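You operate a simulated robot arm through the tools that you are given. There is no shell and no other tool.

Carry out the task below with a simulated two-armed robot. There is one attempt and no reset: what you move stays moved.

Task
Hold the long blue tray on the top of the packing table steady with one hand and put the grey relay from the right bench table in it with the other.

The check looks at the end state, three seconds after you hand in, the way a careful person would. Anything else that was tipped, shoved, dropped, spilled or broken makes it a failure.

Robot
Two 7-joint arms with two-finger grippers on one trunk, on a base that moves. Base frame: it is fixed to the floor where the robot stands at the start and does not move with it; the origin is under the middle of the robot, x ahead of it, y to its left, z up; the surface under the hand at the start is at about z = 0.66. Units: m, rad, N and s.
The left shoulder is at the start at [0.051, 0.175, 1.177], the right one opposite. With the tool pointing down near the work surface each hand reaches from about 0.1 to 0.82 m from the robot's upright axis, wherever it stands, measured 20 degrees to its own side. Places, roughly: long blue tray (30x11x4 cm) [-2.2, 0.8, 0.8]. Payload 2.94 kg a hand.
The tool frame of a hand sits at the grasp point between the pads (the TCP): z along the fingers, y along the line on which they close. The tips reach 0.03 m beyond it. The gripper opens to 0.138 m; its body begins 0.109 m behind the TCP.
Orientation is that of the tool frame in the base frame, as a unit quaternion [x, y, z, w]. With the fingers straight down and closing along the base's y, the tool's x points along the base's -x, its y along +y and its z along -z.

Tools
- The arms move only by the tool play_rows. It takes "left_series", "right_series" or both (then of equal length, played together; a hand with none holds still); each is a list of rows, each an object (a shift or turn left out is 0, a gripper value left out holds the last) with "turn": the turn, a rotation vector about the tool's x, y, z in rad, a list of three; "delta_pos": the shift along the tool's x, y, z in m, a list of three; "hand": the finger opening in m, from 0 to 0.138. In form: [{"turn": [rx, ry, rz], "delta_pos": [tx, ty, tz], "hand": hand}, ...]. A call has 1 to 20 rows; each row shifts and turns the commanded pose from where the row before left it, along the tool's axes as they then stand. A row lasts 0.2 s, in which the tool goes at most 0.05 m and 0.15 rad; a call with a longer step from one row to the next is refused whole, and so is a gripper value outside its range. A pose out of reach is approached as far as the arm can. The call stops where the force on the tool passes 40 N (or 10 N more than at its start, if that is more) or the arm is blocked; 0.2 s more then pass. The fingers move at their own pace (about 0.045 m/s each) and stop on an object; they squeeze with about 36 N. The grip force told is the motor's: it shows also when the fingers shut on nothing. Time passes only in rows, and 0.2 s behind the last, so rows that do not move let the fingers close. It gives the time, the measured TCP pose, the force on the tool (base axes), the opening and the grip force at its end, in the units of the frame above (readings bear some noise), with the torque about the TCP (base axes, N m) and any sound that the robot's microphone picked up.
- Cameras (640 x 400 px; columns grow to the right, rows downward): "scene" is now at [0.108, 0.0309, 1.643]; the picture's right is [0.46, -0.89, 0.00], its down [-0.75, -0.39, -0.54] and it looks along [0.48, 0.25, -0.84] (base axes); focal length 274 px, centre (320, 200). "left" rides on the left gripper at [0.071, -0.019, -0.146] in its tool frame; the picture's right is [0.26, 0.97, 0.00], its down [-0.85, 0.23, -0.48] and it looks along [-0.46, 0.12, 0.88] (tool axes); focal length 280 px, centre (320, 200). "right" rides on the right gripper at [0.071, 0.019, -0.146] in its tool frame; the picture's right is [-0.26, 0.96, 0.00], its down [-0.85, -0.23, -0.48] and it looks along [-0.46, -0.13, 0.88] (tool axes); focal length 280 px, centre (320, 200). There is no depth. A picture from a camera that has moved, and an enlarged one, comes with that camera's place and axes in the base frame and with its lens.
- snapshot(camera): a new picture of that camera. No time passes.
- move_column(by): moves the trunk up (or, below 0, down) by that many m; the arms and the scene camera ride with it, the base frame stays. It gives what a move gives, with no picture.
- steer(legs): drives the robot by 1 to 6 legs, each [ahead, turn to the left] in m and rad, along the robot's own axes; the way and the turn of a leg run together, so that a leg with both is an arc; at most 1.5 m and 3.142 rad a leg. The arms and the cameras ride along, it lands a little off, and it stops where it bumps. It gives what a move gives.
- pan_tilt(pan, tilt): turns the head with the scene camera to pan (to the left, within 2.094 rad either way) and tilt (down, from -0.506 to 1.204), counted from straight ahead of the robot (the tilt from the chest, where the trunk bows). It gives what a move gives.
- enlarge(camera, box): a new picture of the part [left, top, right, bottom] of that camera's present view, enlarged. No time passes.
- finish_job(): hands the job in; it is judged then, once.

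Places have to be worked out from the pictures, the camera data and where the tool is seen. Open the grippers and draw the arms clear of the work before you hand the job in, unless the task says otherwise.

The tools are called after "Request:" by a JSON object that holds its "method" and its "body". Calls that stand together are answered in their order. play_rows: Moves the arms, as the interface text tells. Its arguments: {"type":"object","properties":{"left_series":{"type":"array"},"right_series":{"type":"array"}},"required":[]} The other tools are called the same way: move_column (by) moves the trunk up or down; steer (legs) drives the base; pan_tilt (pan, tilt) turns the head that bears the scene camera; snapshot (camera) takes a picture; enlarge (camera, box) takes an enlarged picture of a part of a camera's view; finish_job () hands the job in.

At the start:

```text
time_s: 0.0
left_tcp_pos: [0.4043, 0.4016, 0.9656]
left_ee_rot: [0.0, 1.0, 0.0, 0.0]
left_force: [-0.3, -0.2, 0.6]
left_moment: [0.01, 0.01, 0.0]
left_finger_gap: 0.1379
left_gripper_force: 0.1
right_tcp_pos: [0.4306, 0.0229, 0.9752]
right_ee_rot: [-0.001, 1.0, 0.0, 0.001]
right_force: [0.1, -0.6, -0.2]
right_moment: [-0.01, -0.02, -0.01]
right_finger_gap: 0.1379
right_gripper_force: 0.2
trunk travel left (down, up): [-0.35, 0.384]
robot x, y, heading: [0.0001, 0.0033, -0.001]
head pan, tilt (commanded): [0.478, 1.0]
```

scene: 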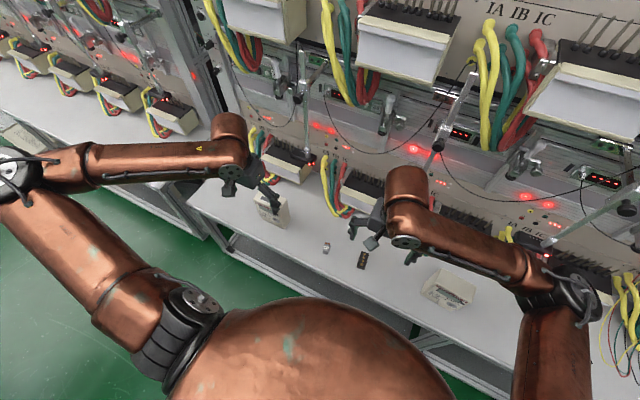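
right: 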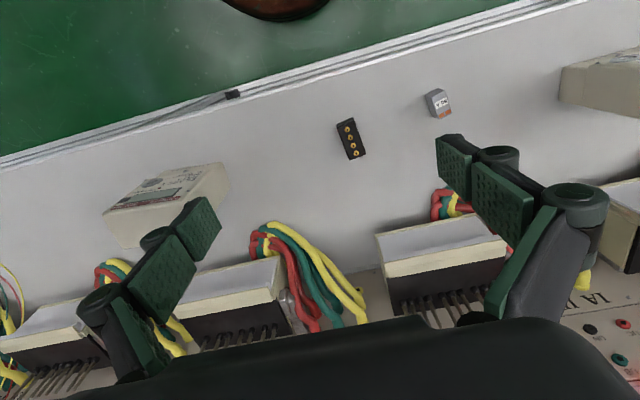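
left: 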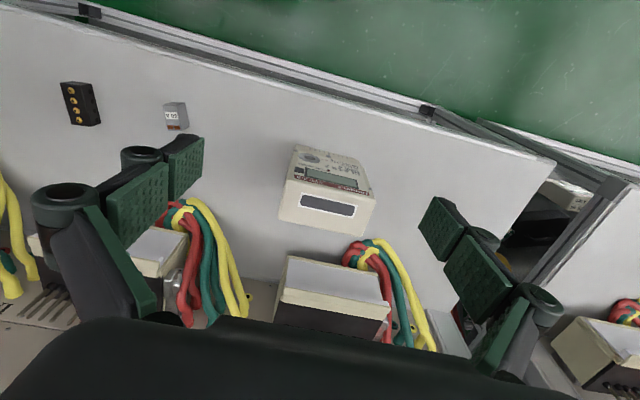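

The pictures show a bench with a small grey block (maybe the relay), a black terminal block and two meters. I enlarge the views to identify the relay.

Request:
{"method": "enlarge", "body": {"camera": "scene", "box": [240, 180, 480, 330]}}

Request:
{"method": "enlarge", "body": {"camera": "right", "box": [300, 60, 500, 185]}}

Request:
{"method": "enlarge", "body": {"camera": "left", "box": [40, 60, 240, 185]}}

```text
2.67 times, centred on (360, 255) of scene
camera zoom: at [0.108, 0.0309, 1.643], right [0.46, -0.89, 0.0], down [-0.75, -0.39, -0.54], along [0.48, 0.25, -0.84], focal length 729 px, centre (213, 53)
```

zoom: 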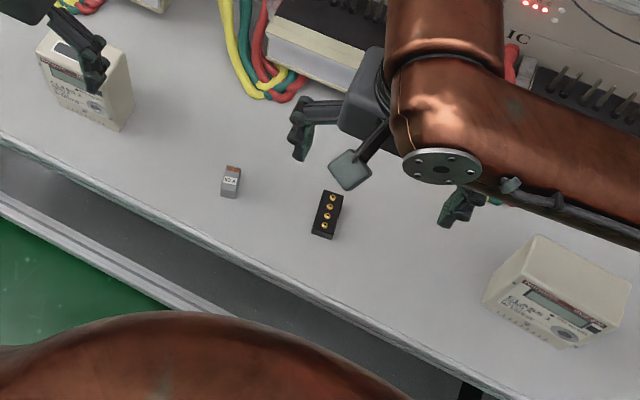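

```text
3.20 times, centred on (400, 122) of right
camera zoom: at [0.3612, 0.0422, 1.1212], right [0.26, 0.97, 0.0], down [0.85, -0.23, 0.48], along [0.46, -0.12, -0.88], focal length 897 px, centre (64, 448)
```

zoom: 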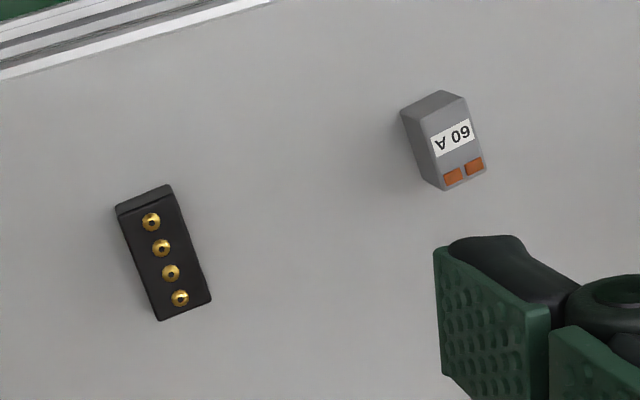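

```text
3.20 times, centred on (140, 122) of left
camera zoom: at [0.3335, 0.3839, 1.1128], right [-0.26, 0.97, 0.0], down [0.85, 0.23, 0.48], along [0.46, 0.12, -0.88], focal length 897 px, centre (896, 448)
```

zoom: 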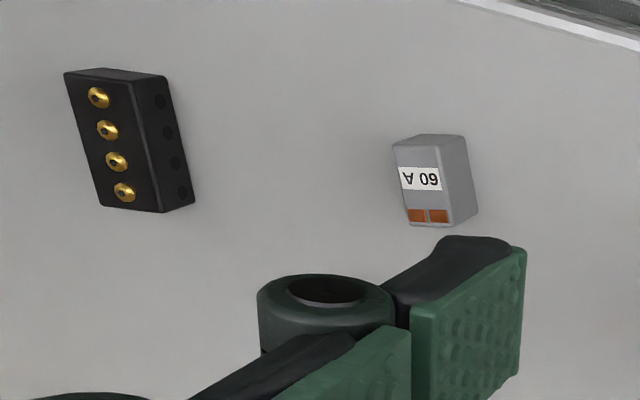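

The small grey block labelled "60 A" with orange terminals is likely the relay. Before moving I look around with the head to see the other benches, the packing table and the tray.

Request:
{"method": "pan_tilt", "body": {"pan": 0.0, "tilt": 0.6}}

Request:
{"method": "snapshot", "body": {"camera": "scene"}}

Request:
{"method": "pan_tilt", "body": {"pan": 2.094, "tilt": 0.4}}

Request:
{"method": "snapshot", "body": {"camera": "scene"}}

Request:
{"method": "pan_tilt", "body": {"pan": 1.1, "tilt": 0.6}}

Request:
{"method": "snapshot", "body": {"camera": "scene"}}

Request:
{"method": "pan_tilt", "body": {"pan": -1.2, "tilt": 0.6}}

Request:
{"method": "snapshot", "body": {"camera": "scene"}}

Request:
{"method": "pan_tilt", "body": {"pan": -2.094, "tilt": 0.4}}

Request:
{"method": "snapshot", "body": {"camera": "scene"}}

```text
time_s: 0.9
left_tcp_pos: [0.405, 0.4032, 0.9652]
left_ee_rot: [0.0, 1.0, 0.0, 0.0]
left_force: [0.2, 0.7, 0.3]
left_moment: [0.01, 0.03, -0.02]
left_finger_gap: 0.1379
left_gripper_force: 0.0
right_tcp_pos: [0.4312, 0.0221, 0.9753]
right_ee_rot: [-0.001, 1.0, 0.0, 0.001]
right_force: [0.7, -0.1, -0.5]
right_moment: [-0.02, 0.0, -0.01]
right_finger_gap: 0.1379
right_gripper_force: 0.0
trunk travel left (down, up): [-0.35, 0.384]
robot x, y, heading: [-0.0019, -0.0019, 0.001]
head pan, tilt (commanded): [0.0, 0.6]
```

```text
taken
camera scene: at [0.1345, -0.0011, 1.675], right [0.0, -1.0, 0.0], down [-0.57, 0.0, -0.82], along [0.82, 0.0, -0.57], focal length 274 px, centre (320, 200)
```

scene: 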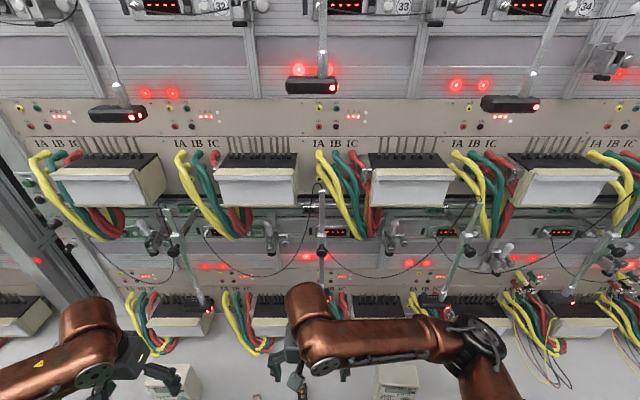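

```text
time_s: 2.9
left_tcp_pos: [0.4059, 0.4021, 0.9669]
left_ee_rot: [0.0, 1.0, 0.0, 0.0]
left_force: [0.8, 0.4, 0.5]
left_moment: [0.0, 0.05, 0.04]
left_finger_gap: 0.1381
left_gripper_force: 0.1
right_tcp_pos: [0.432, 0.0227, 0.9753]
right_ee_rot: [-0.001, 1.0, 0.0, 0.001]
right_force: [-0.4, -0.1, 0.0]
right_moment: [0.01, -0.02, -0.03]
right_finger_gap: 0.1379
right_gripper_force: 0.1
trunk travel left (down, up): [-0.35, 0.384]
robot x, y, heading: [0.001, 0.0026, -0.0]
head pan, tilt (commanded): [2.094, 0.4]
```

```text
taken
camera scene: at [-0.0002, 0.0791, 1.6933], right [0.87, 0.5, 0.0], down [0.19, -0.34, -0.92], along [-0.46, 0.8, -0.39], focal length 274 px, centre (320, 200)
```

scene: 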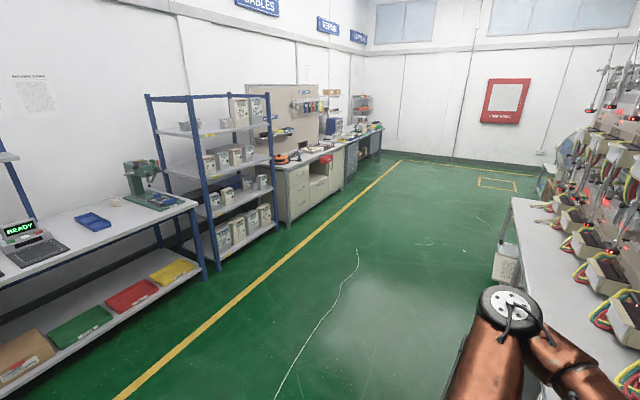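

```text
time_s: 4.2
left_tcp_pos: [0.404, 0.4031, 0.9662]
left_ee_rot: [0.0, 1.0, 0.0, 0.001]
left_force: [0.8, 0.2, 1.0]
left_moment: [-0.01, 0.03, 0.02]
left_finger_gap: 0.1379
left_gripper_force: 0.0
right_tcp_pos: [0.43, 0.0231, 0.9764]
right_ee_rot: [-0.001, 1.0, 0.001, 0.0]
right_force: [0.0, -0.4, -0.2]
right_moment: [-0.02, 0.0, 0.0]
right_finger_gap: 0.1377
right_gripper_force: 0.1
trunk travel left (down, up): [-0.35, 0.384]
robot x, y, heading: [-0.0009, 0.0008, -0.004]
head pan, tilt (commanded): [1.1, 0.6]
```

```text
taken
camera scene: at [0.0861, 0.0776, 1.675], right [0.89, -0.45, 0.0], down [-0.26, -0.5, -0.82], along [0.37, 0.74, -0.57], focal length 274 px, centre (320, 200)
```

scene: 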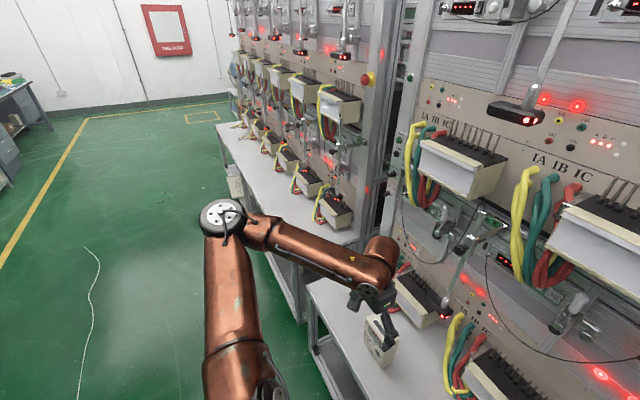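

```text
time_s: 6.3
left_tcp_pos: [0.4048, 0.4022, 0.9674]
left_ee_rot: [-0.001, 1.0, 0.0, 0.0]
left_force: [0.5, -0.4, -0.5]
left_moment: [-0.03, 0.01, 0.02]
left_finger_gap: 0.1379
left_gripper_force: 0.0
right_tcp_pos: [0.432, 0.0229, 0.9754]
right_ee_rot: [-0.001, 1.0, 0.0, 0.0]
right_force: [-0.6, -0.2, -0.2]
right_moment: [-0.01, -0.02, 0.0]
right_finger_gap: 0.138
right_gripper_force: 0.1
trunk travel left (down, up): [-0.35, 0.384]
robot x, y, heading: [0.0003, -0.0013, -0.003]
head pan, tilt (commanded): [-1.201, 0.6]
```

```text
taken
camera scene: at [0.0781, -0.0836, 1.6751], right [-0.93, -0.36, 0.0], down [-0.2, 0.53, -0.83], along [0.3, -0.77, -0.56], focal length 274 px, centre (320, 200)
```

scene: 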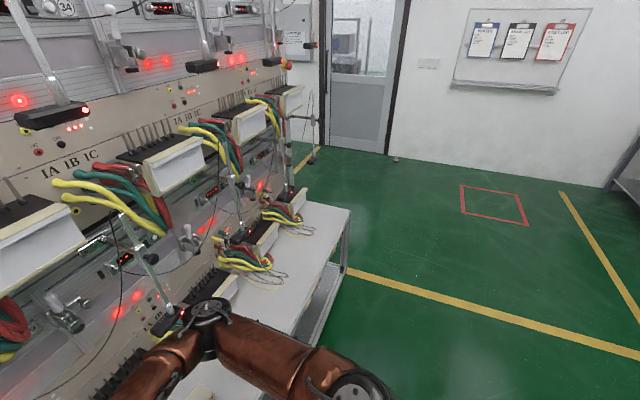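

```text
time_s: 7.5
left_tcp_pos: [0.4038, 0.4029, 0.9664]
left_ee_rot: [0.0, 1.0, 0.0, 0.0]
left_force: [-0.5, 0.4, -0.3]
left_moment: [0.01, 0.0, 0.0]
left_finger_gap: 0.138
left_gripper_force: 0.1
right_tcp_pos: [0.4303, 0.0238, 0.9751]
right_ee_rot: [0.0, 1.0, -0.001, 0.0]
right_force: [0.7, 0.0, -0.9]
right_moment: [-0.03, -0.02, -0.02]
right_finger_gap: 0.1379
right_gripper_force: 0.2
trunk travel left (down, up): [-0.35, 0.384]
robot x, y, heading: [-0.0009, 0.0011, -0.0]
head pan, tilt (commanded): [-2.094, 0.4]
```

```text
taken
camera scene: at [-0.0002, -0.0815, 1.6933], right [-0.87, 0.5, 0.0], down [0.19, 0.34, -0.92], along [-0.46, -0.8, -0.39], focal length 274 px, centre (320, 200)
```

scene: 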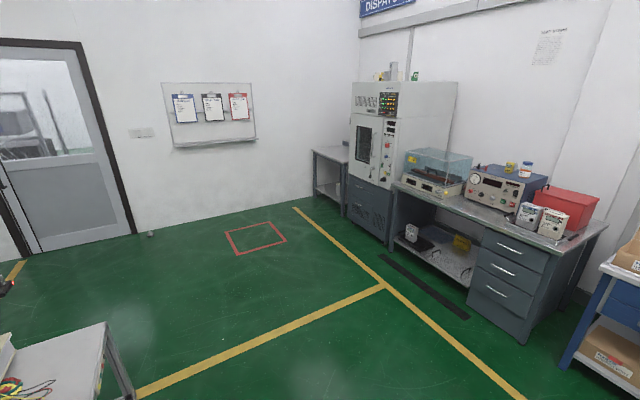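

The tray at [-2.2, 0.8, 0.8] matches the blue tray seen on the table with the laptop in the second picture. From both wrist cameras the relay comes out near [0.48, 0.197]. I zoom in on the packing table first to learn its layout.

Request:
{"method": "pan_tilt", "body": {"pan": 2.094, "tilt": 0.4}}

Request:
{"method": "enlarge", "body": {"camera": "scene", "box": [0, 130, 240, 280]}}

Request:
{"method": "pan_tilt", "body": {"pan": 0.3, "tilt": 1.1}}

Request:
{"method": "snapshot", "body": {"camera": "scene"}}

```text
time_s: 10.9
left_tcp_pos: [0.4042, 0.4031, 0.966]
left_ee_rot: [0.0, 1.0, 0.0, 0.0]
left_force: [0.7, 0.0, -0.3]
left_moment: [0.0, -0.01, 0.0]
left_finger_gap: 0.1377
left_gripper_force: 0.0
right_tcp_pos: [0.4305, 0.0219, 0.9756]
right_ee_rot: [-0.002, 1.0, -0.001, 0.0]
right_force: [0.5, 0.5, 0.3]
right_moment: [-0.03, 0.03, 0.01]
right_finger_gap: 0.1378
right_gripper_force: 0.0
trunk travel left (down, up): [-0.35, 0.384]
robot x, y, heading: [-0.0037, 0.001, -0.003]
head pan, tilt (commanded): [2.094, 0.4]
```

```text
2.67 times, centred on (120, 205) of scene
camera zoom: at [-0.0002, 0.0791, 1.6933], right [0.87, 0.5, 0.0], down [0.19, -0.34, -0.92], along [-0.46, 0.8, -0.39], focal length 729 px, centre (853, 187)
```

zoom: 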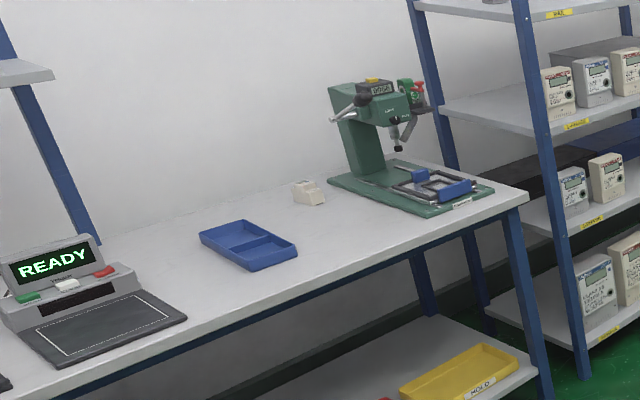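

```text
time_s: 12.7
left_tcp_pos: [0.4049, 0.4034, 0.9664]
left_ee_rot: [0.0, 1.0, 0.0, 0.0]
left_force: [0.7, -1.0, -0.5]
left_moment: [0.01, -0.03, 0.03]
left_finger_gap: 0.1377
left_gripper_force: 0.1
right_tcp_pos: [0.4308, 0.0214, 0.9761]
right_ee_rot: [-0.001, 1.0, 0.0, -0.001]
right_force: [-0.9, -0.1, 0.7]
right_moment: [0.01, 0.01, 0.0]
right_finger_gap: 0.1379
right_gripper_force: 0.1
trunk travel left (down, up): [-0.35, 0.384]
robot x, y, heading: [0.0, -0.0014, -0.002]
head pan, tilt (commanded): [0.3, 1.1]
```

```text
taken
camera scene: at [0.1064, 0.0175, 1.6364], right [0.3, -0.96, 0.0], down [-0.85, -0.26, -0.45], along [0.43, 0.13, -0.89], focal length 274 px, centre (320, 200)
```

scene: 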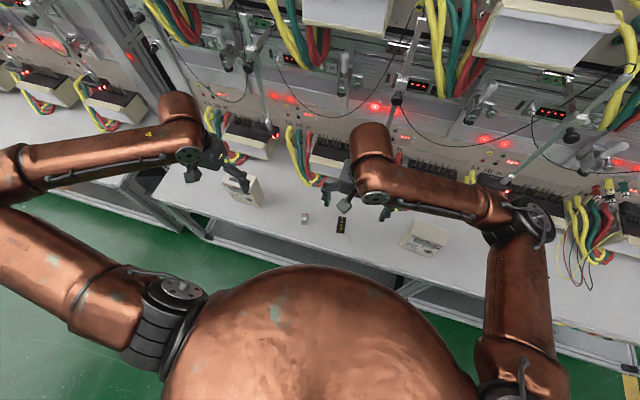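

The tray lies with its long axis along x, spanning roughly x -2.38…-2.08 and y 0.71…0.815, with a divider across it. I'll pick the relay with the left hand and hold the tray with the right. First I move the right hand aside, toward its own side, so that the left can come over the relay.

Request:
{"method": "play_rows", "body": {"right_series": [{"delta_pos": [0.02, -0.04, 0]}, {"delta_pos": [0.02, -0.04, 0]}, {"delta_pos": [0.02, -0.04, 0]}, {"delta_pos": [0.0, -0.04, 0]}, {"delta_pos": [0.0, -0.04, 0]}]}}

Request:
{"method": "snapshot", "body": {"camera": "scene"}}

```text
time_s: 13.9
left_tcp_pos: [0.405, 0.4028, 0.9658]
left_ee_rot: [0.0, 1.0, 0.001, 0.0]
left_force: [0.5, -0.2, 0.0]
left_moment: [0.02, -0.03, 0.03]
left_finger_gap: 0.1379
left_gripper_force: 0.1
right_tcp_pos: [0.3811, -0.088, 0.9748]
right_ee_rot: [-0.001, 1.0, 0.0, 0.0]
right_force: [0.8, 0.2, -1.0]
right_moment: [-0.02, -0.02, 0.01]
right_finger_gap: 0.1379
right_gripper_force: 0.1
right hand out of reach, approached as far as the arm can: row 3, 4, 5
trunk travel left (down, up): [-0.35, 0.384]
robot x, y, heading: [0.0021, 0.0019, -0.001]
head pan, tilt (commanded): [0.3, 1.1]
```

```text
taken
camera scene: at [0.1064, 0.0172, 1.6364], right [0.3, -0.96, 0.0], down [-0.85, -0.26, -0.45], along [0.43, 0.13, -0.89], focal length 274 px, centre (320, 200)
```

scene: 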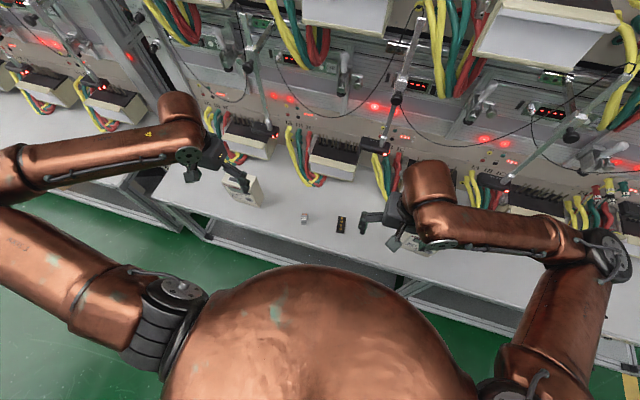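

The right hand went to y = -0.088 before its reach ended, which is clear enough. Now I bring the left hand over the relay at about [0.48, 0.197], staying high, with a narrower opening, and look.

Request:
{"method": "play_rows", "body": {"left_series": [{"delta_pos": [-0.01, -0.034, 0.0], "hand": 0.09}, {"delta_pos": [-0.01, -0.034, 0.0]}, {"delta_pos": [-0.01, -0.034, 0.01]}, {"delta_pos": [-0.01, -0.034, 0.01]}, {"delta_pos": [-0.01, -0.034, 0.01]}, {"delta_pos": [-0.01, -0.035, 0.01]}, {}, {}]}}

Request:
{"method": "snapshot", "body": {"camera": "left"}}

Request:
{"method": "snapshot", "body": {"camera": "scene"}}

```text
time_s: 15.7
left_tcp_pos: [0.4666, 0.1979, 0.9274]
left_ee_rot: [0.0, 1.0, 0.0, 0.0]
left_force: [0.2, -1.1, 0.3]
left_moment: [0.0, 0.03, -0.01]
left_finger_gap: 0.0901
left_gripper_force: 0.2
right_tcp_pos: [0.382, -0.0877, 0.9761]
right_ee_rot: [0.0, 1.0, 0.0, 0.0]
right_force: [0.0, -0.3, 0.0]
right_moment: [0.01, 0.0, 0.0]
right_finger_gap: 0.1381
right_gripper_force: 0.0
trunk travel left (down, up): [-0.35, 0.384]
robot x, y, heading: [0.0012, 0.0002, -0.001]
head pan, tilt (commanded): [0.3, 1.1]
```

```text
taken
camera left: at [0.3946, 0.1783, 1.073], right [-0.26, 0.97, 0.0], down [0.85, 0.23, 0.48], along [0.46, 0.13, -0.88], focal length 280 px, centre (320, 200)
```

left: 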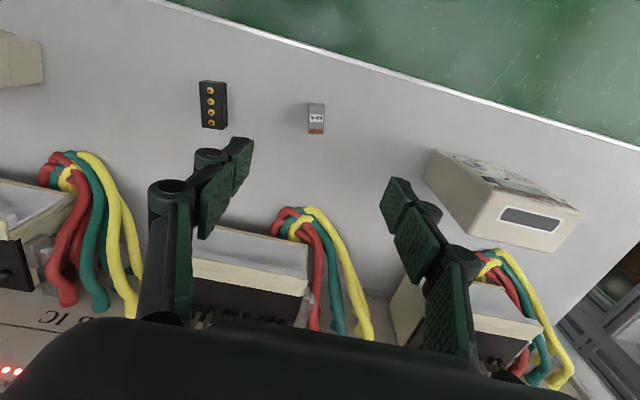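

```text
taken
camera scene: at [0.1068, 0.0165, 1.6364], right [0.3, -0.96, 0.0], down [-0.85, -0.26, -0.45], along [0.43, 0.13, -0.89], focal length 274 px, centre (320, 200)
```

scene: 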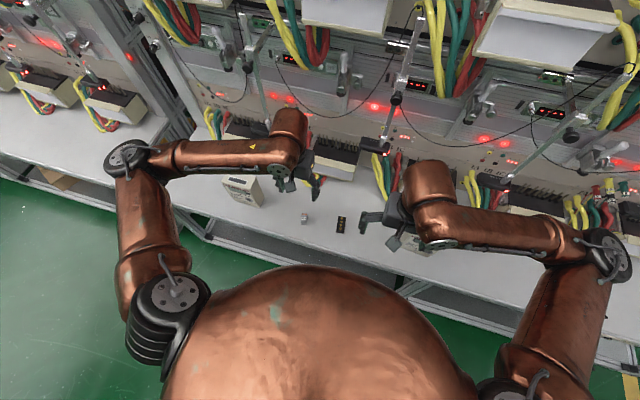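

The relay sits at about [0.478, 0.196] by this view too. I zoom in to read its orientation and size.

Request:
{"method": "enlarge", "body": {"camera": "left", "box": [276, 92, 356, 142]}}

Request:
{"method": "enlarge", "body": {"camera": "scene", "box": [264, 192, 344, 242]}}

```text
8.00 times, centred on (316, 117) of left
camera zoom: at [0.3946, 0.1783, 1.073], right [-0.26, 0.97, 0.0], down [0.85, 0.23, 0.48], along [0.46, 0.13, -0.88], focal length 2243 px, centre (352, 864)
```

zoom: 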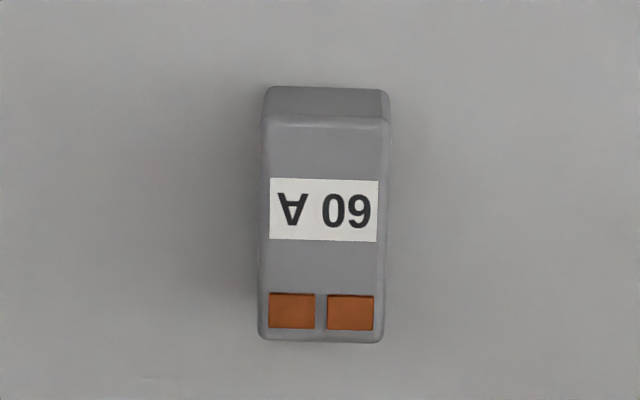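

```text
8.00 times, centred on (304, 217) of scene
camera zoom: at [0.1068, 0.0165, 1.6364], right [0.3, -0.96, 0.0], down [-0.85, -0.26, -0.45], along [0.43, 0.13, -0.89], focal length 2188 px, centre (448, 64)
```

zoom: 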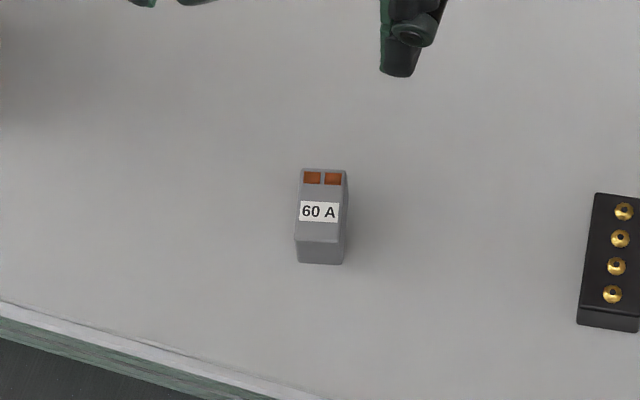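

The relay measures roughly 0.021 m wide, 0.037 m long and 0.03 m high, with its long axis about 14° from x toward y. I turn the left hand by that amount, centre it over the relay, come down to z ≈ 0.78, and look again.

Request:
{"method": "play_rows", "body": {"left_series": [{"delta_pos": [-0.006, -0.001, 0.02], "hand": 0.07}, {"delta_pos": [-0.006, -0.001, 0.03]}, {"delta_pos": [0, 0, 0.03], "turn": [0, 0, -0.122]}, {"delta_pos": [0, 0, 0.03], "turn": [0, 0, -0.122]}, {"delta_pos": [0, 0, 0.03]}, {}, {}]}}

Request:
{"method": "snapshot", "body": {"camera": "left"}}

```text
time_s: 17.3
left_tcp_pos: [0.4761, 0.1944, 0.7864]
left_ee_rot: [-0.122, 0.993, 0.0, 0.0]
left_force: [0.2, 0.3, -0.8]
left_moment: [-0.01, -0.04, -0.01]
left_finger_gap: 0.07
left_gripper_force: 0.1
right_tcp_pos: [0.3813, -0.0876, 0.9748]
right_ee_rot: [-0.002, 1.0, 0.0, 0.0]
right_force: [-0.6, 0.1, -1.1]
right_moment: [-0.02, 0.02, 0.02]
right_finger_gap: 0.138
right_gripper_force: 0.1
trunk travel left (down, up): [-0.35, 0.384]
robot x, y, heading: [-0.0009, -0.0016, -0.002]
head pan, tilt (commanded): [0.3, 1.1]
```

```text
taken
camera left: at [0.4122, 0.1598, 0.9333], right [-0.49, 0.87, 0.0], down [0.77, 0.43, 0.48], along [0.42, 0.23, -0.88], focal length 280 px, centre (320, 200)
```

left: 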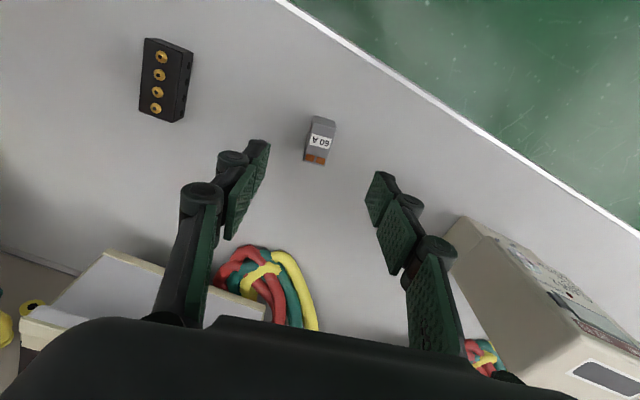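

The hand is at [0.476, 0.194, 0.786]. I zoom on the relay to check its alignment with the fingers.

Request:
{"method": "enlarge", "body": {"camera": "left", "box": [240, 90, 400, 190]}}

```text
4.00 times, centred on (320, 140) of left
camera zoom: at [0.4122, 0.1598, 0.9333], right [-0.49, 0.87, 0.0], down [0.77, 0.43, 0.48], along [0.42, 0.23, -0.88], focal length 1122 px, centre (320, 440)
```

zoom: 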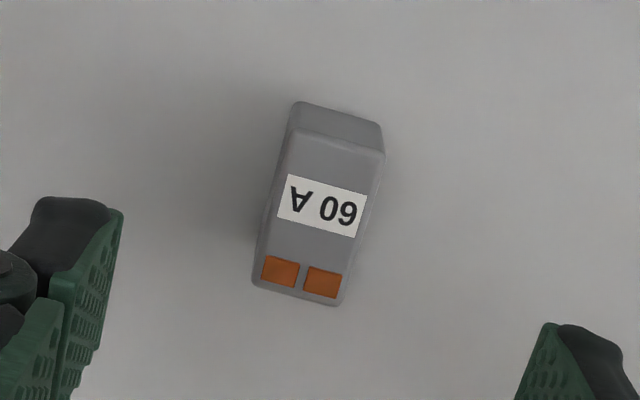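

Corner rays give the relay centre [0.479, 0.195], 14° yaw, 0.020 m wide, top at z ≈ 0.69, well aligned with the hand. I shift 3 mm forward and descend to z ≈ 0.697.

Request:
{"method": "play_rows", "body": {"left_series": [{"delta_pos": [-0.003, 0, 0.02]}, {"delta_pos": [0, 0, 0.025]}, {"delta_pos": [0, 0, 0.02]}, {"delta_pos": [0, 0, 0.015]}, {"delta_pos": [0, 0, 0.008]}, {}]}}

Request:
{"method": "snapshot", "body": {"camera": "left"}}

Request:
{"method": "enlarge", "body": {"camera": "scene", "box": [224, 167, 384, 267]}}

```text
time_s: 18.7
left_tcp_pos: [0.4801, 0.1964, 0.6984]
left_ee_rot: [-0.122, 0.993, 0.0, 0.0]
left_force: [0.3, -0.5, 0.0]
left_moment: [0.02, -0.04, -0.03]
left_finger_gap: 0.07
left_gripper_force: 0.0
right_tcp_pos: [0.3806, -0.0872, 0.9748]
right_ee_rot: [0.0, 1.0, 0.0, 0.001]
right_force: [0.2, 0.9, 1.2]
right_moment: [-0.03, 0.03, 0.01]
right_finger_gap: 0.1382
right_gripper_force: 0.1
trunk travel left (down, up): [-0.35, 0.384]
robot x, y, heading: [-0.0037, 0.0007, -0.002]
head pan, tilt (commanded): [0.3, 1.1]
```

```text
taken
camera left: at [0.4155, 0.1612, 0.8446], right [-0.49, 0.87, 0.0], down [0.77, 0.43, 0.48], along [0.42, 0.23, -0.88], focal length 280 px, centre (320, 200)
```

left: 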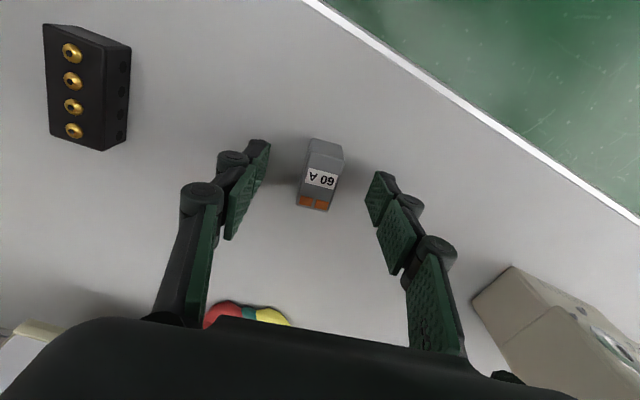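

```text
4.00 times, centred on (304, 217) of scene
camera zoom: at [0.1064, 0.0171, 1.6364], right [0.3, -0.96, 0.0], down [-0.85, -0.26, -0.45], along [0.43, 0.13, -0.89], focal length 1094 px, centre (384, 132)
```

zoom: 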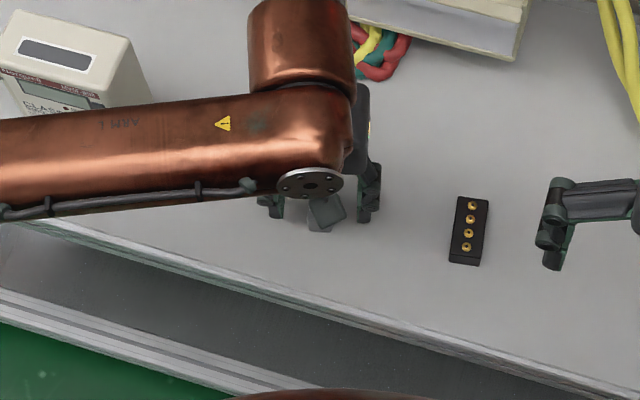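

The relay sits between the fingertips, centred on the predicted pixel, with the tips about 7–8 mm above the bench. I close the left gripper.

Request:
{"method": "play_rows", "body": {"left_series": [{"hand": 0.03}, {"hand": 0.0}, {}, {}, {}, {}]}}

Request:
{"method": "snapshot", "body": {"camera": "left"}}

```text
time_s: 20.1
left_tcp_pos: [0.4797, 0.1975, 0.6982]
left_ee_rot: [-0.123, 0.992, 0.0, -0.001]
left_force: [0.6, -0.9, -0.3]
left_moment: [0.04, 0.02, 0.0]
left_finger_gap: 0.0211
left_gripper_force: 35.6
right_tcp_pos: [0.3828, -0.0885, 0.9751]
right_ee_rot: [0.0, 1.0, -0.001, 0.001]
right_force: [-0.9, 0.5, -0.3]
right_moment: [0.02, 0.01, 0.0]
right_finger_gap: 0.1379
right_gripper_force: 0.0
trunk travel left (down, up): [-0.35, 0.384]
robot x, y, heading: [-0.0014, 0.0042, -0.002]
head pan, tilt (commanded): [0.3, 1.1]
```

```text
taken
camera left: at [0.4154, 0.1611, 0.8447], right [-0.49, 0.87, 0.0], down [0.77, 0.43, 0.48], along [0.42, 0.23, -0.88], focal length 280 px, centre (320, 200)
```

left: 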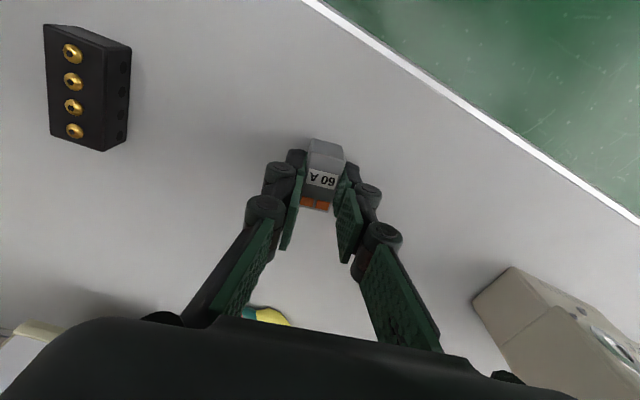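

The relay is gripped (gap 0.021 m, 35.6 N). I lift it straight up about 0.27 m.

Request:
{"method": "play_rows", "body": {"left_series": [{"delta_pos": [0, 0, -0.01]}, {"delta_pos": [0, 0, -0.02]}, {"delta_pos": [0, 0, -0.03]}, {"delta_pos": [0, 0, -0.03]}, {"delta_pos": [0, 0, -0.03]}, {"delta_pos": [0, 0, -0.03]}, {"delta_pos": [0, 0, -0.03]}, {"delta_pos": [0, 0, -0.03]}, {"delta_pos": [0, 0, -0.03]}, {"delta_pos": [0, 0, -0.03]}]}}

Request:
{"method": "snapshot", "body": {"camera": "left"}}

Request:
{"method": "snapshot", "body": {"camera": "scene"}}

```text
time_s: 22.3
left_tcp_pos: [0.4804, 0.1982, 0.9685]
left_ee_rot: [-0.121, 0.993, 0.001, 0.0]
left_force: [0.2, -0.2, -0.1]
left_moment: [0.04, 0.03, -0.03]
left_finger_gap: 0.0207
left_gripper_force: 35.7
right_tcp_pos: [0.3812, -0.0889, 0.9756]
right_ee_rot: [-0.001, 1.0, -0.001, -0.001]
right_force: [-0.2, 0.3, 0.3]
right_moment: [0.02, -0.03, 0.01]
right_finger_gap: 0.1381
right_gripper_force: 0.1
trunk travel left (down, up): [-0.35, 0.384]
robot x, y, heading: [0.004, 0.0034, 0.004]
head pan, tilt (commanded): [0.3, 1.1]
```

```text
taken
camera left: at [0.4151, 0.1609, 1.1153], right [-0.49, 0.87, 0.0], down [0.77, 0.43, 0.48], along [0.42, 0.23, -0.88], focal length 280 px, centre (320, 200)
```

left: 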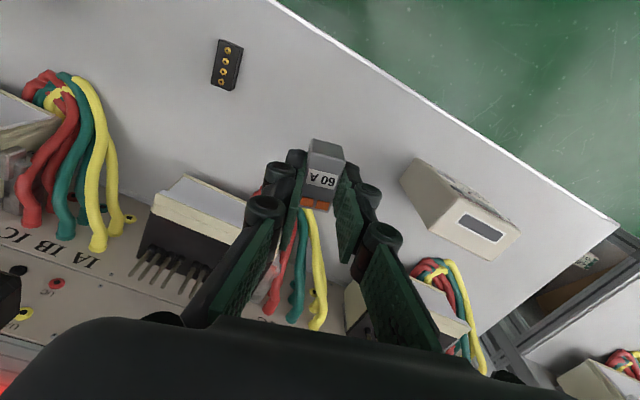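

```text
taken
camera scene: at [0.1061, 0.0168, 1.6364], right [0.3, -0.96, 0.0], down [-0.85, -0.26, -0.45], along [0.43, 0.13, -0.89], focal length 274 px, centre (320, 200)
```

scene: 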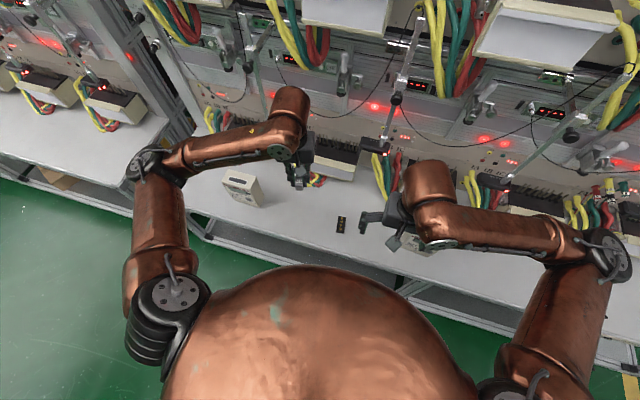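

The relay came up cleanly and the bench is undisturbed. I raise the trunk 0.12 m to suit the higher packing table, then back off from the bench.

Request:
{"method": "move_column", "body": {"by": 0.12}}

Request:
{"method": "steer", "body": {"legs": [[-0.7, 0.0]]}}

Request:
{"method": "pan_tilt", "body": {"pan": 1.57, "tilt": 0.5}}

Request:
{"method": "snapshot", "body": {"camera": "scene"}}

```text
time_s: 23.8
left_tcp_pos: [0.4798, 0.1974, 1.0873]
left_ee_rot: [-0.122, 0.993, 0.0, -0.001]
left_force: [0.2, 0.3, 0.0]
left_moment: [0.02, -0.01, 0.0]
left_finger_gap: 0.0206
left_gripper_force: 36.5
right_tcp_pos: [0.3809, -0.0874, 1.0954]
right_ee_rot: [0.0, 1.0, 0.0, 0.0]
right_force: [0.7, 0.6, -0.4]
right_moment: [0.02, 0.0, -0.02]
right_finger_gap: 0.1379
right_gripper_force: 0.1
trunk travel left (down, up): [-0.47, 0.264]
robot x, y, heading: [-0.0023, 0.0029, 0.002]
head pan, tilt (commanded): [0.3, 1.1]
```

```text
time_s: 27.6
left_tcp_pos: [-0.2218, 0.1977, 1.0889]
left_ee_rot: [-0.122, 0.992, 0.0, -0.001]
left_force: [-0.3, -1.1, -0.9]
left_moment: [-0.02, -0.04, 0.0]
left_finger_gap: 0.0212
left_gripper_force: 36.1
right_tcp_pos: [-0.3212, -0.0883, 1.0965]
right_ee_rot: [-0.002, 1.0, -0.001, 0.0]
right_force: [-0.6, -0.6, -0.7]
right_moment: [0.03, 0.01, 0.02]
right_finger_gap: 0.1379
right_gripper_force: 0.1
trunk travel left (down, up): [-0.47, 0.264]
robot x, y, heading: [-0.6996, -0.0017, 0.001]
head pan, tilt (commanded): [0.3, 1.1]
```

```text
time_s: 29.1
left_tcp_pos: [-0.2228, 0.1966, 1.0888]
left_ee_rot: [-0.122, 0.992, 0.0, 0.0]
left_force: [-0.4, 0.0, -0.1]
left_moment: [-0.01, 0.02, 0.01]
left_finger_gap: 0.0209
left_gripper_force: 36.5
right_tcp_pos: [-0.3206, -0.0863, 1.0968]
right_ee_rot: [-0.002, 1.0, 0.0, -0.001]
right_force: [-0.2, 0.0, -0.2]
right_moment: [0.0, 0.0, -0.01]
right_finger_gap: 0.1379
right_gripper_force: 0.0
trunk travel left (down, up): [-0.47, 0.264]
robot x, y, heading: [-0.7047, -0.0016, 0.005]
head pan, tilt (commanded): [1.571, 0.499]
```

```text
taken
camera scene: at [-0.7006, 0.0887, 1.8043], right [1.0, 0.0, 0.0], down [0.0, -0.48, -0.88], along [0.0, 0.88, -0.48], focal length 274 px, centre (320, 200)
```

scene: 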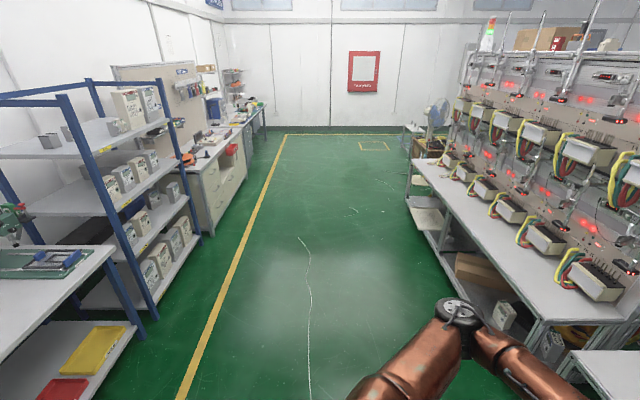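

The aisle is clear. I turn left a quarter, drive 0.76 m along the aisle, then turn another quarter to face the packing table.

Request:
{"method": "steer", "body": {"legs": [[0.0, 1.571], [0.76, 0.0], [0.0, 1.571]]}}

Request:
{"method": "pan_tilt", "body": {"pan": 0.0, "tilt": 0.6}}

Request:
{"method": "snapshot", "body": {"camera": "scene"}}

```text
time_s: 40.9
left_tcp_pos: [-1.1776, 0.5526, 1.0895]
left_ee_rot: [0.991, 0.13, 0.0, 0.001]
left_force: [0.3, 0.1, -0.1]
left_moment: [0.0, 0.0, 0.03]
left_finger_gap: 0.0209
left_gripper_force: 36.0
right_tcp_pos: [-1.0847, 0.8391, 1.0964]
right_ee_rot: [1.0, 0.01, 0.0, 0.0]
right_force: [0.1, -0.7, -0.6]
right_moment: [-0.03, -0.04, 0.01]
right_finger_gap: 0.1378
right_gripper_force: 0.0
trunk travel left (down, up): [-0.47, 0.264]
robot x, y, heading: [-0.7054, 0.7593, -3.125]
head pan, tilt (commanded): [1.571, 0.499]
```

```text
time_s: 42.5
left_tcp_pos: [-1.1794, 0.5526, 1.0881]
left_ee_rot: [0.992, 0.13, -0.001, 0.0]
left_force: [-0.5, 0.5, -0.3]
left_moment: [0.0, 0.0, -0.02]
left_finger_gap: 0.021
left_gripper_force: 36.5
right_tcp_pos: [-1.0836, 0.8392, 1.096]
right_ee_rot: [1.0, 0.01, 0.0, 0.0]
right_force: [-0.6, -0.1, -0.1]
right_moment: [-0.02, 0.01, -0.03]
right_finger_gap: 0.1381
right_gripper_force: 0.1
trunk travel left (down, up): [-0.47, 0.264]
robot x, y, heading: [-0.7046, 0.762, -3.123]
head pan, tilt (commanded): [0.0, 0.6]
```

```text
taken
camera scene: at [-0.795, 0.7551, 1.7952], right [-0.02, 1.0, 0.0], down [0.57, 0.01, -0.82], along [-0.82, -0.02, -0.57], focal length 274 px, centre (320, 200)
```

scene: 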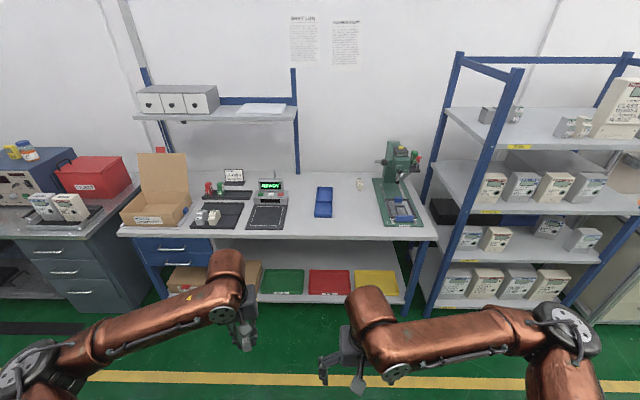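

The robot faces the packing table; the tray is ahead between the laptop scale and the press. I zoom in on the tray.

Request:
{"method": "enlarge", "body": {"camera": "scene", "box": [240, 150, 440, 275]}}

```text
3.20 times, centred on (340, 212) of scene
camera zoom: at [-0.795, 0.7551, 1.7952], right [-0.02, 1.0, 0.0], down [0.57, 0.01, -0.82], along [-0.82, -0.02, -0.57], focal length 875 px, centre (256, 160)
```

zoom: 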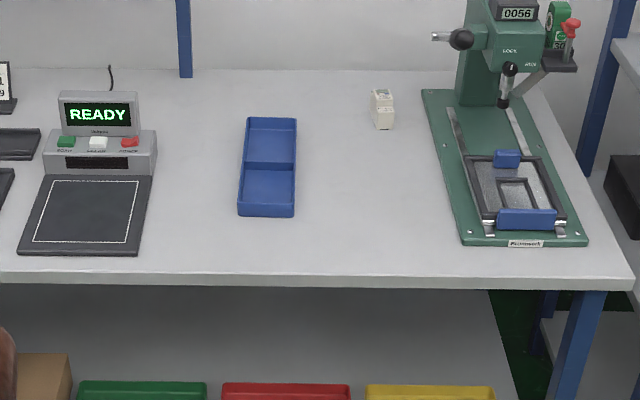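

Triangulating from two views: tray rim z ≈ 0.828, table top z ≈ 0.788, tray x -2.366…-2.064, y about 0.70…0.81 (centre [-2.215, 0.755]), table front edge x ≈ -1.90. Both hands are well above the table, so I drive up to x ≈ -1.52, straightening the heading slightly.

Request:
{"method": "steer", "body": {"legs": [[0.0, -0.015], [0.6, 0.0]]}}

Request:
{"method": "snapshot", "body": {"camera": "scene"}}

```text
time_s: 46.2
left_tcp_pos: [-1.7766, 0.5587, 1.0875]
left_ee_rot: [0.992, 0.124, 0.001, 0.0]
left_force: [-0.1, 0.0, -0.5]
left_moment: [-0.03, -0.05, 0.01]
left_finger_gap: 0.021
left_gripper_force: 35.9
right_tcp_pos: [-1.6794, 0.8433, 1.0962]
right_ee_rot: [1.0, 0.001, 0.0, 0.0]
right_force: [0.2, -0.1, -0.6]
right_moment: [0.02, -0.01, 0.01]
right_finger_gap: 0.1379
right_gripper_force: 0.0
trunk travel left (down, up): [-0.47, 0.264]
robot x, y, heading: [-1.2988, 0.7565, -3.134]
head pan, tilt (commanded): [0.0, 0.6]
```

```text
taken
camera scene: at [-1.3906, 0.7546, 1.7952], right [0.0, 1.0, 0.0], down [0.57, 0.0, -0.82], along [-0.82, 0.0, -0.57], focal length 274 px, centre (320, 200)
```

scene: 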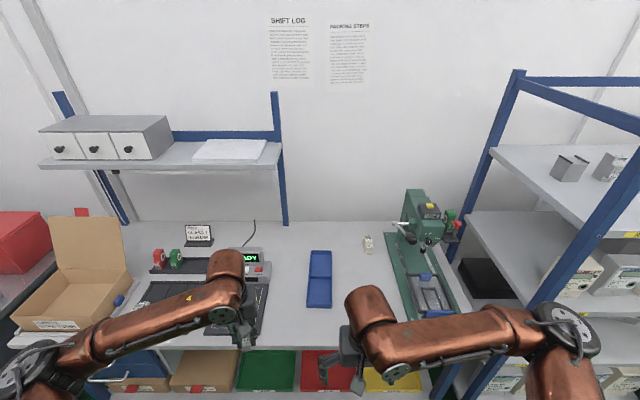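

Heading is now aligned (y 0.757). The shelf's front corner is near [-2.36, 0.60, 1.295], which stays clear of the hands. I drive the last 0.24 m.

Request:
{"method": "steer", "body": {"legs": [[0.24, 0.0]]}}

Request:
{"method": "pan_tilt", "body": {"pan": 0.0, "tilt": 0.9}}

Request:
{"method": "snapshot", "body": {"camera": "scene"}}

Request:
{"method": "snapshot", "body": {"camera": "right"}}

Request:
{"method": "snapshot", "body": {"camera": "left"}}

```text
time_s: 48.0
left_tcp_pos: [-2.0147, 0.5575, 1.0885]
left_ee_rot: [0.992, 0.123, 0.001, 0.0]
left_force: [-0.3, 0.2, -0.6]
left_moment: [-0.01, -0.07, -0.04]
left_finger_gap: 0.0207
left_gripper_force: 35.8
right_tcp_pos: [-1.9166, 0.8416, 1.0959]
right_ee_rot: [1.0, 0.003, 0.001, 0.0]
right_force: [-0.4, -1.1, -0.4]
right_moment: [-0.02, -0.04, -0.01]
right_finger_gap: 0.1379
right_gripper_force: 0.1
trunk travel left (down, up): [-0.47, 0.264]
robot x, y, heading: [-1.5342, 0.7579, -3.137]
head pan, tilt (commanded): [0.0, 0.6]
```

```text
time_s: 48.8
left_tcp_pos: [-2.0134, 0.5577, 1.089]
left_ee_rot: [0.992, 0.123, 0.001, 0.0]
left_force: [0.0, 1.0, -1.0]
left_moment: [-0.02, 0.01, 0.05]
left_finger_gap: 0.021
left_gripper_force: 36.3
right_tcp_pos: [-1.9164, 0.8415, 1.0961]
right_ee_rot: [1.0, 0.003, 0.0, 0.001]
right_force: [0.4, -1.2, -0.5]
right_moment: [-0.02, 0.03, 0.01]
right_finger_gap: 0.1378
right_gripper_force: 0.0
trunk travel left (down, up): [-0.47, 0.264]
robot x, y, heading: [-1.5314, 0.756, -3.137]
head pan, tilt (commanded): [0.0, 0.901]
```

```text
taken
camera scene: at [-1.6133, 0.7536, 1.7706], right [0.0, 1.0, 0.0], down [0.78, 0.0, -0.62], along [-0.62, 0.0, -0.78], focal length 274 px, centre (320, 200)
```

scene: 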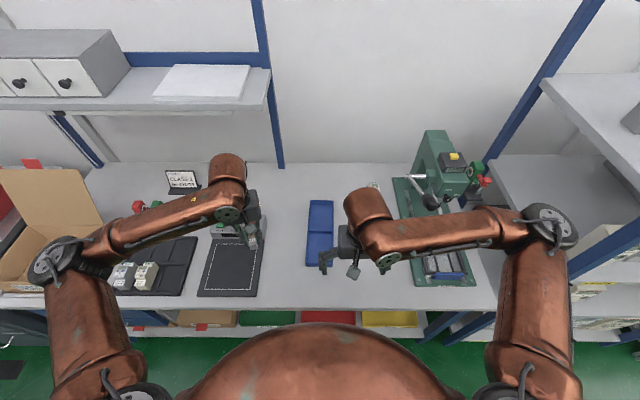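

```text
taken
camera right: at [-1.8426, 0.8231, 1.2415], right [-0.26, -0.97, 0.0], down [-0.85, 0.23, 0.48], along [-0.46, 0.12, -0.88], focal length 280 px, centre (320, 200)
```

right: 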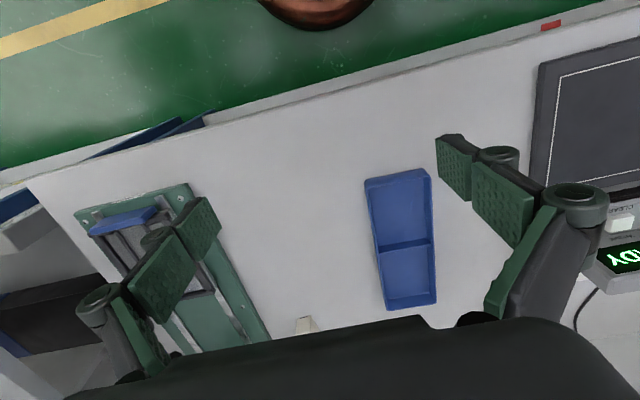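

```text
taken
camera left: at [-1.9494, 0.5932, 1.2351], right [0.49, -0.87, 0.0], down [-0.77, -0.43, 0.48], along [-0.41, -0.23, -0.88], focal length 280 px, centre (320, 200)
```

left: 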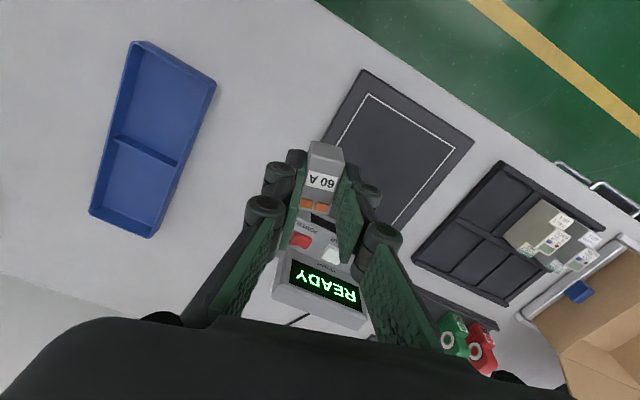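

The robot stands at [-1.532, 0.757] facing the tray. I zoom with both wrist cameras to place the tray precisely before holding it.

Request:
{"method": "enlarge", "body": {"camera": "right", "box": [280, 155, 536, 315]}}

Request:
{"method": "enlarge", "body": {"camera": "left", "box": [20, 30, 276, 190]}}

Request:
{"method": "enlarge", "body": {"camera": "scene", "box": [256, 180, 384, 260]}}

```text
2.50 times, centred on (408, 235) of right
camera zoom: at [-1.8426, 0.8231, 1.2415], right [-0.26, -0.97, 0.0], down [-0.85, 0.23, 0.48], along [-0.46, 0.12, -0.88], focal length 701 px, centre (100, 112)
```

zoom: 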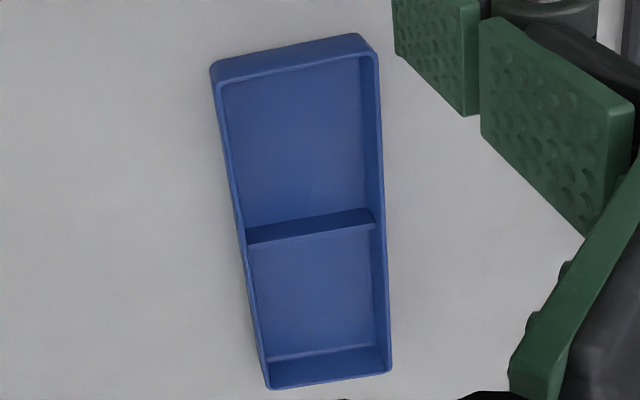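

```text
2.50 times, centred on (148, 110) of left
camera zoom: at [-1.9494, 0.5932, 1.2351], right [0.49, -0.87, 0.0], down [-0.77, -0.43, 0.48], along [-0.41, -0.23, -0.88], focal length 701 px, centre (750, 425)
```

zoom: 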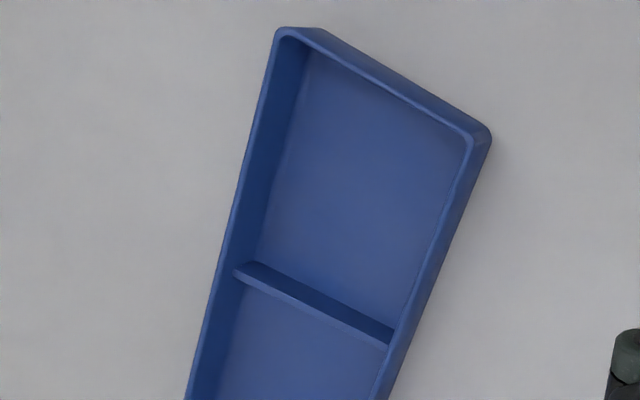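

```text
5.00 times, centred on (320, 220) of scene
camera zoom: at [-1.6133, 0.7536, 1.7706], right [0.0, 1.0, 0.0], down [0.78, 0.0, -0.62], along [-0.62, 0.0, -0.78], focal length 1367 px, centre (320, 100)
```

zoom: 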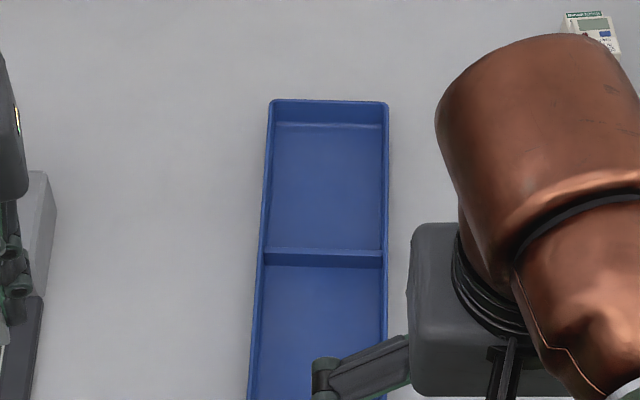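

From the right camera the tray rim corners come out at near end x ≈ -2.062 (y 0.698–0.801), far end x ≈ -2.356 (y 0.706–0.809), yaw about 1.6°, divider at x ≈ -2.205. I first shift the left hand a bit away to its own side and start bringing the right hand toward the near end of the tray, checking the reading.

Request:
{"method": "play_rows", "body": {"left_series": [{"delta_pos": [-0.0073, 0.029, 0]}, {"delta_pos": [-0.0073, 0.029, 0]}, {}, {}], "right_series": [{"delta_pos": [0, 0, 0]}, {"delta_pos": [0, 0, 0]}, {"delta_pos": [-0.04, 0.015, 0]}, {"delta_pos": [-0.04, 0.015, 0]}]}}

```text
time_s: 49.8
left_tcp_pos: [-2.0136, 0.4961, 1.0881]
left_ee_rot: [0.992, 0.124, 0.0, -0.001]
left_force: [0.3, -0.4, -1.0]
left_moment: [0.01, -0.01, -0.04]
left_finger_gap: 0.0207
left_gripper_force: 35.5
right_tcp_pos: [-1.9954, 0.8109, 1.0954]
right_ee_rot: [1.0, 0.003, 0.001, -0.001]
right_force: [-0.8, 0.5, -0.6]
right_moment: [0.04, 0.01, -0.02]
right_finger_gap: 0.138
right_gripper_force: 0.1
trunk travel left (down, up): [-0.47, 0.264]
robot x, y, heading: [-1.5336, 0.7557, -3.139]
head pan, tilt (commanded): [0.0, 0.901]
```

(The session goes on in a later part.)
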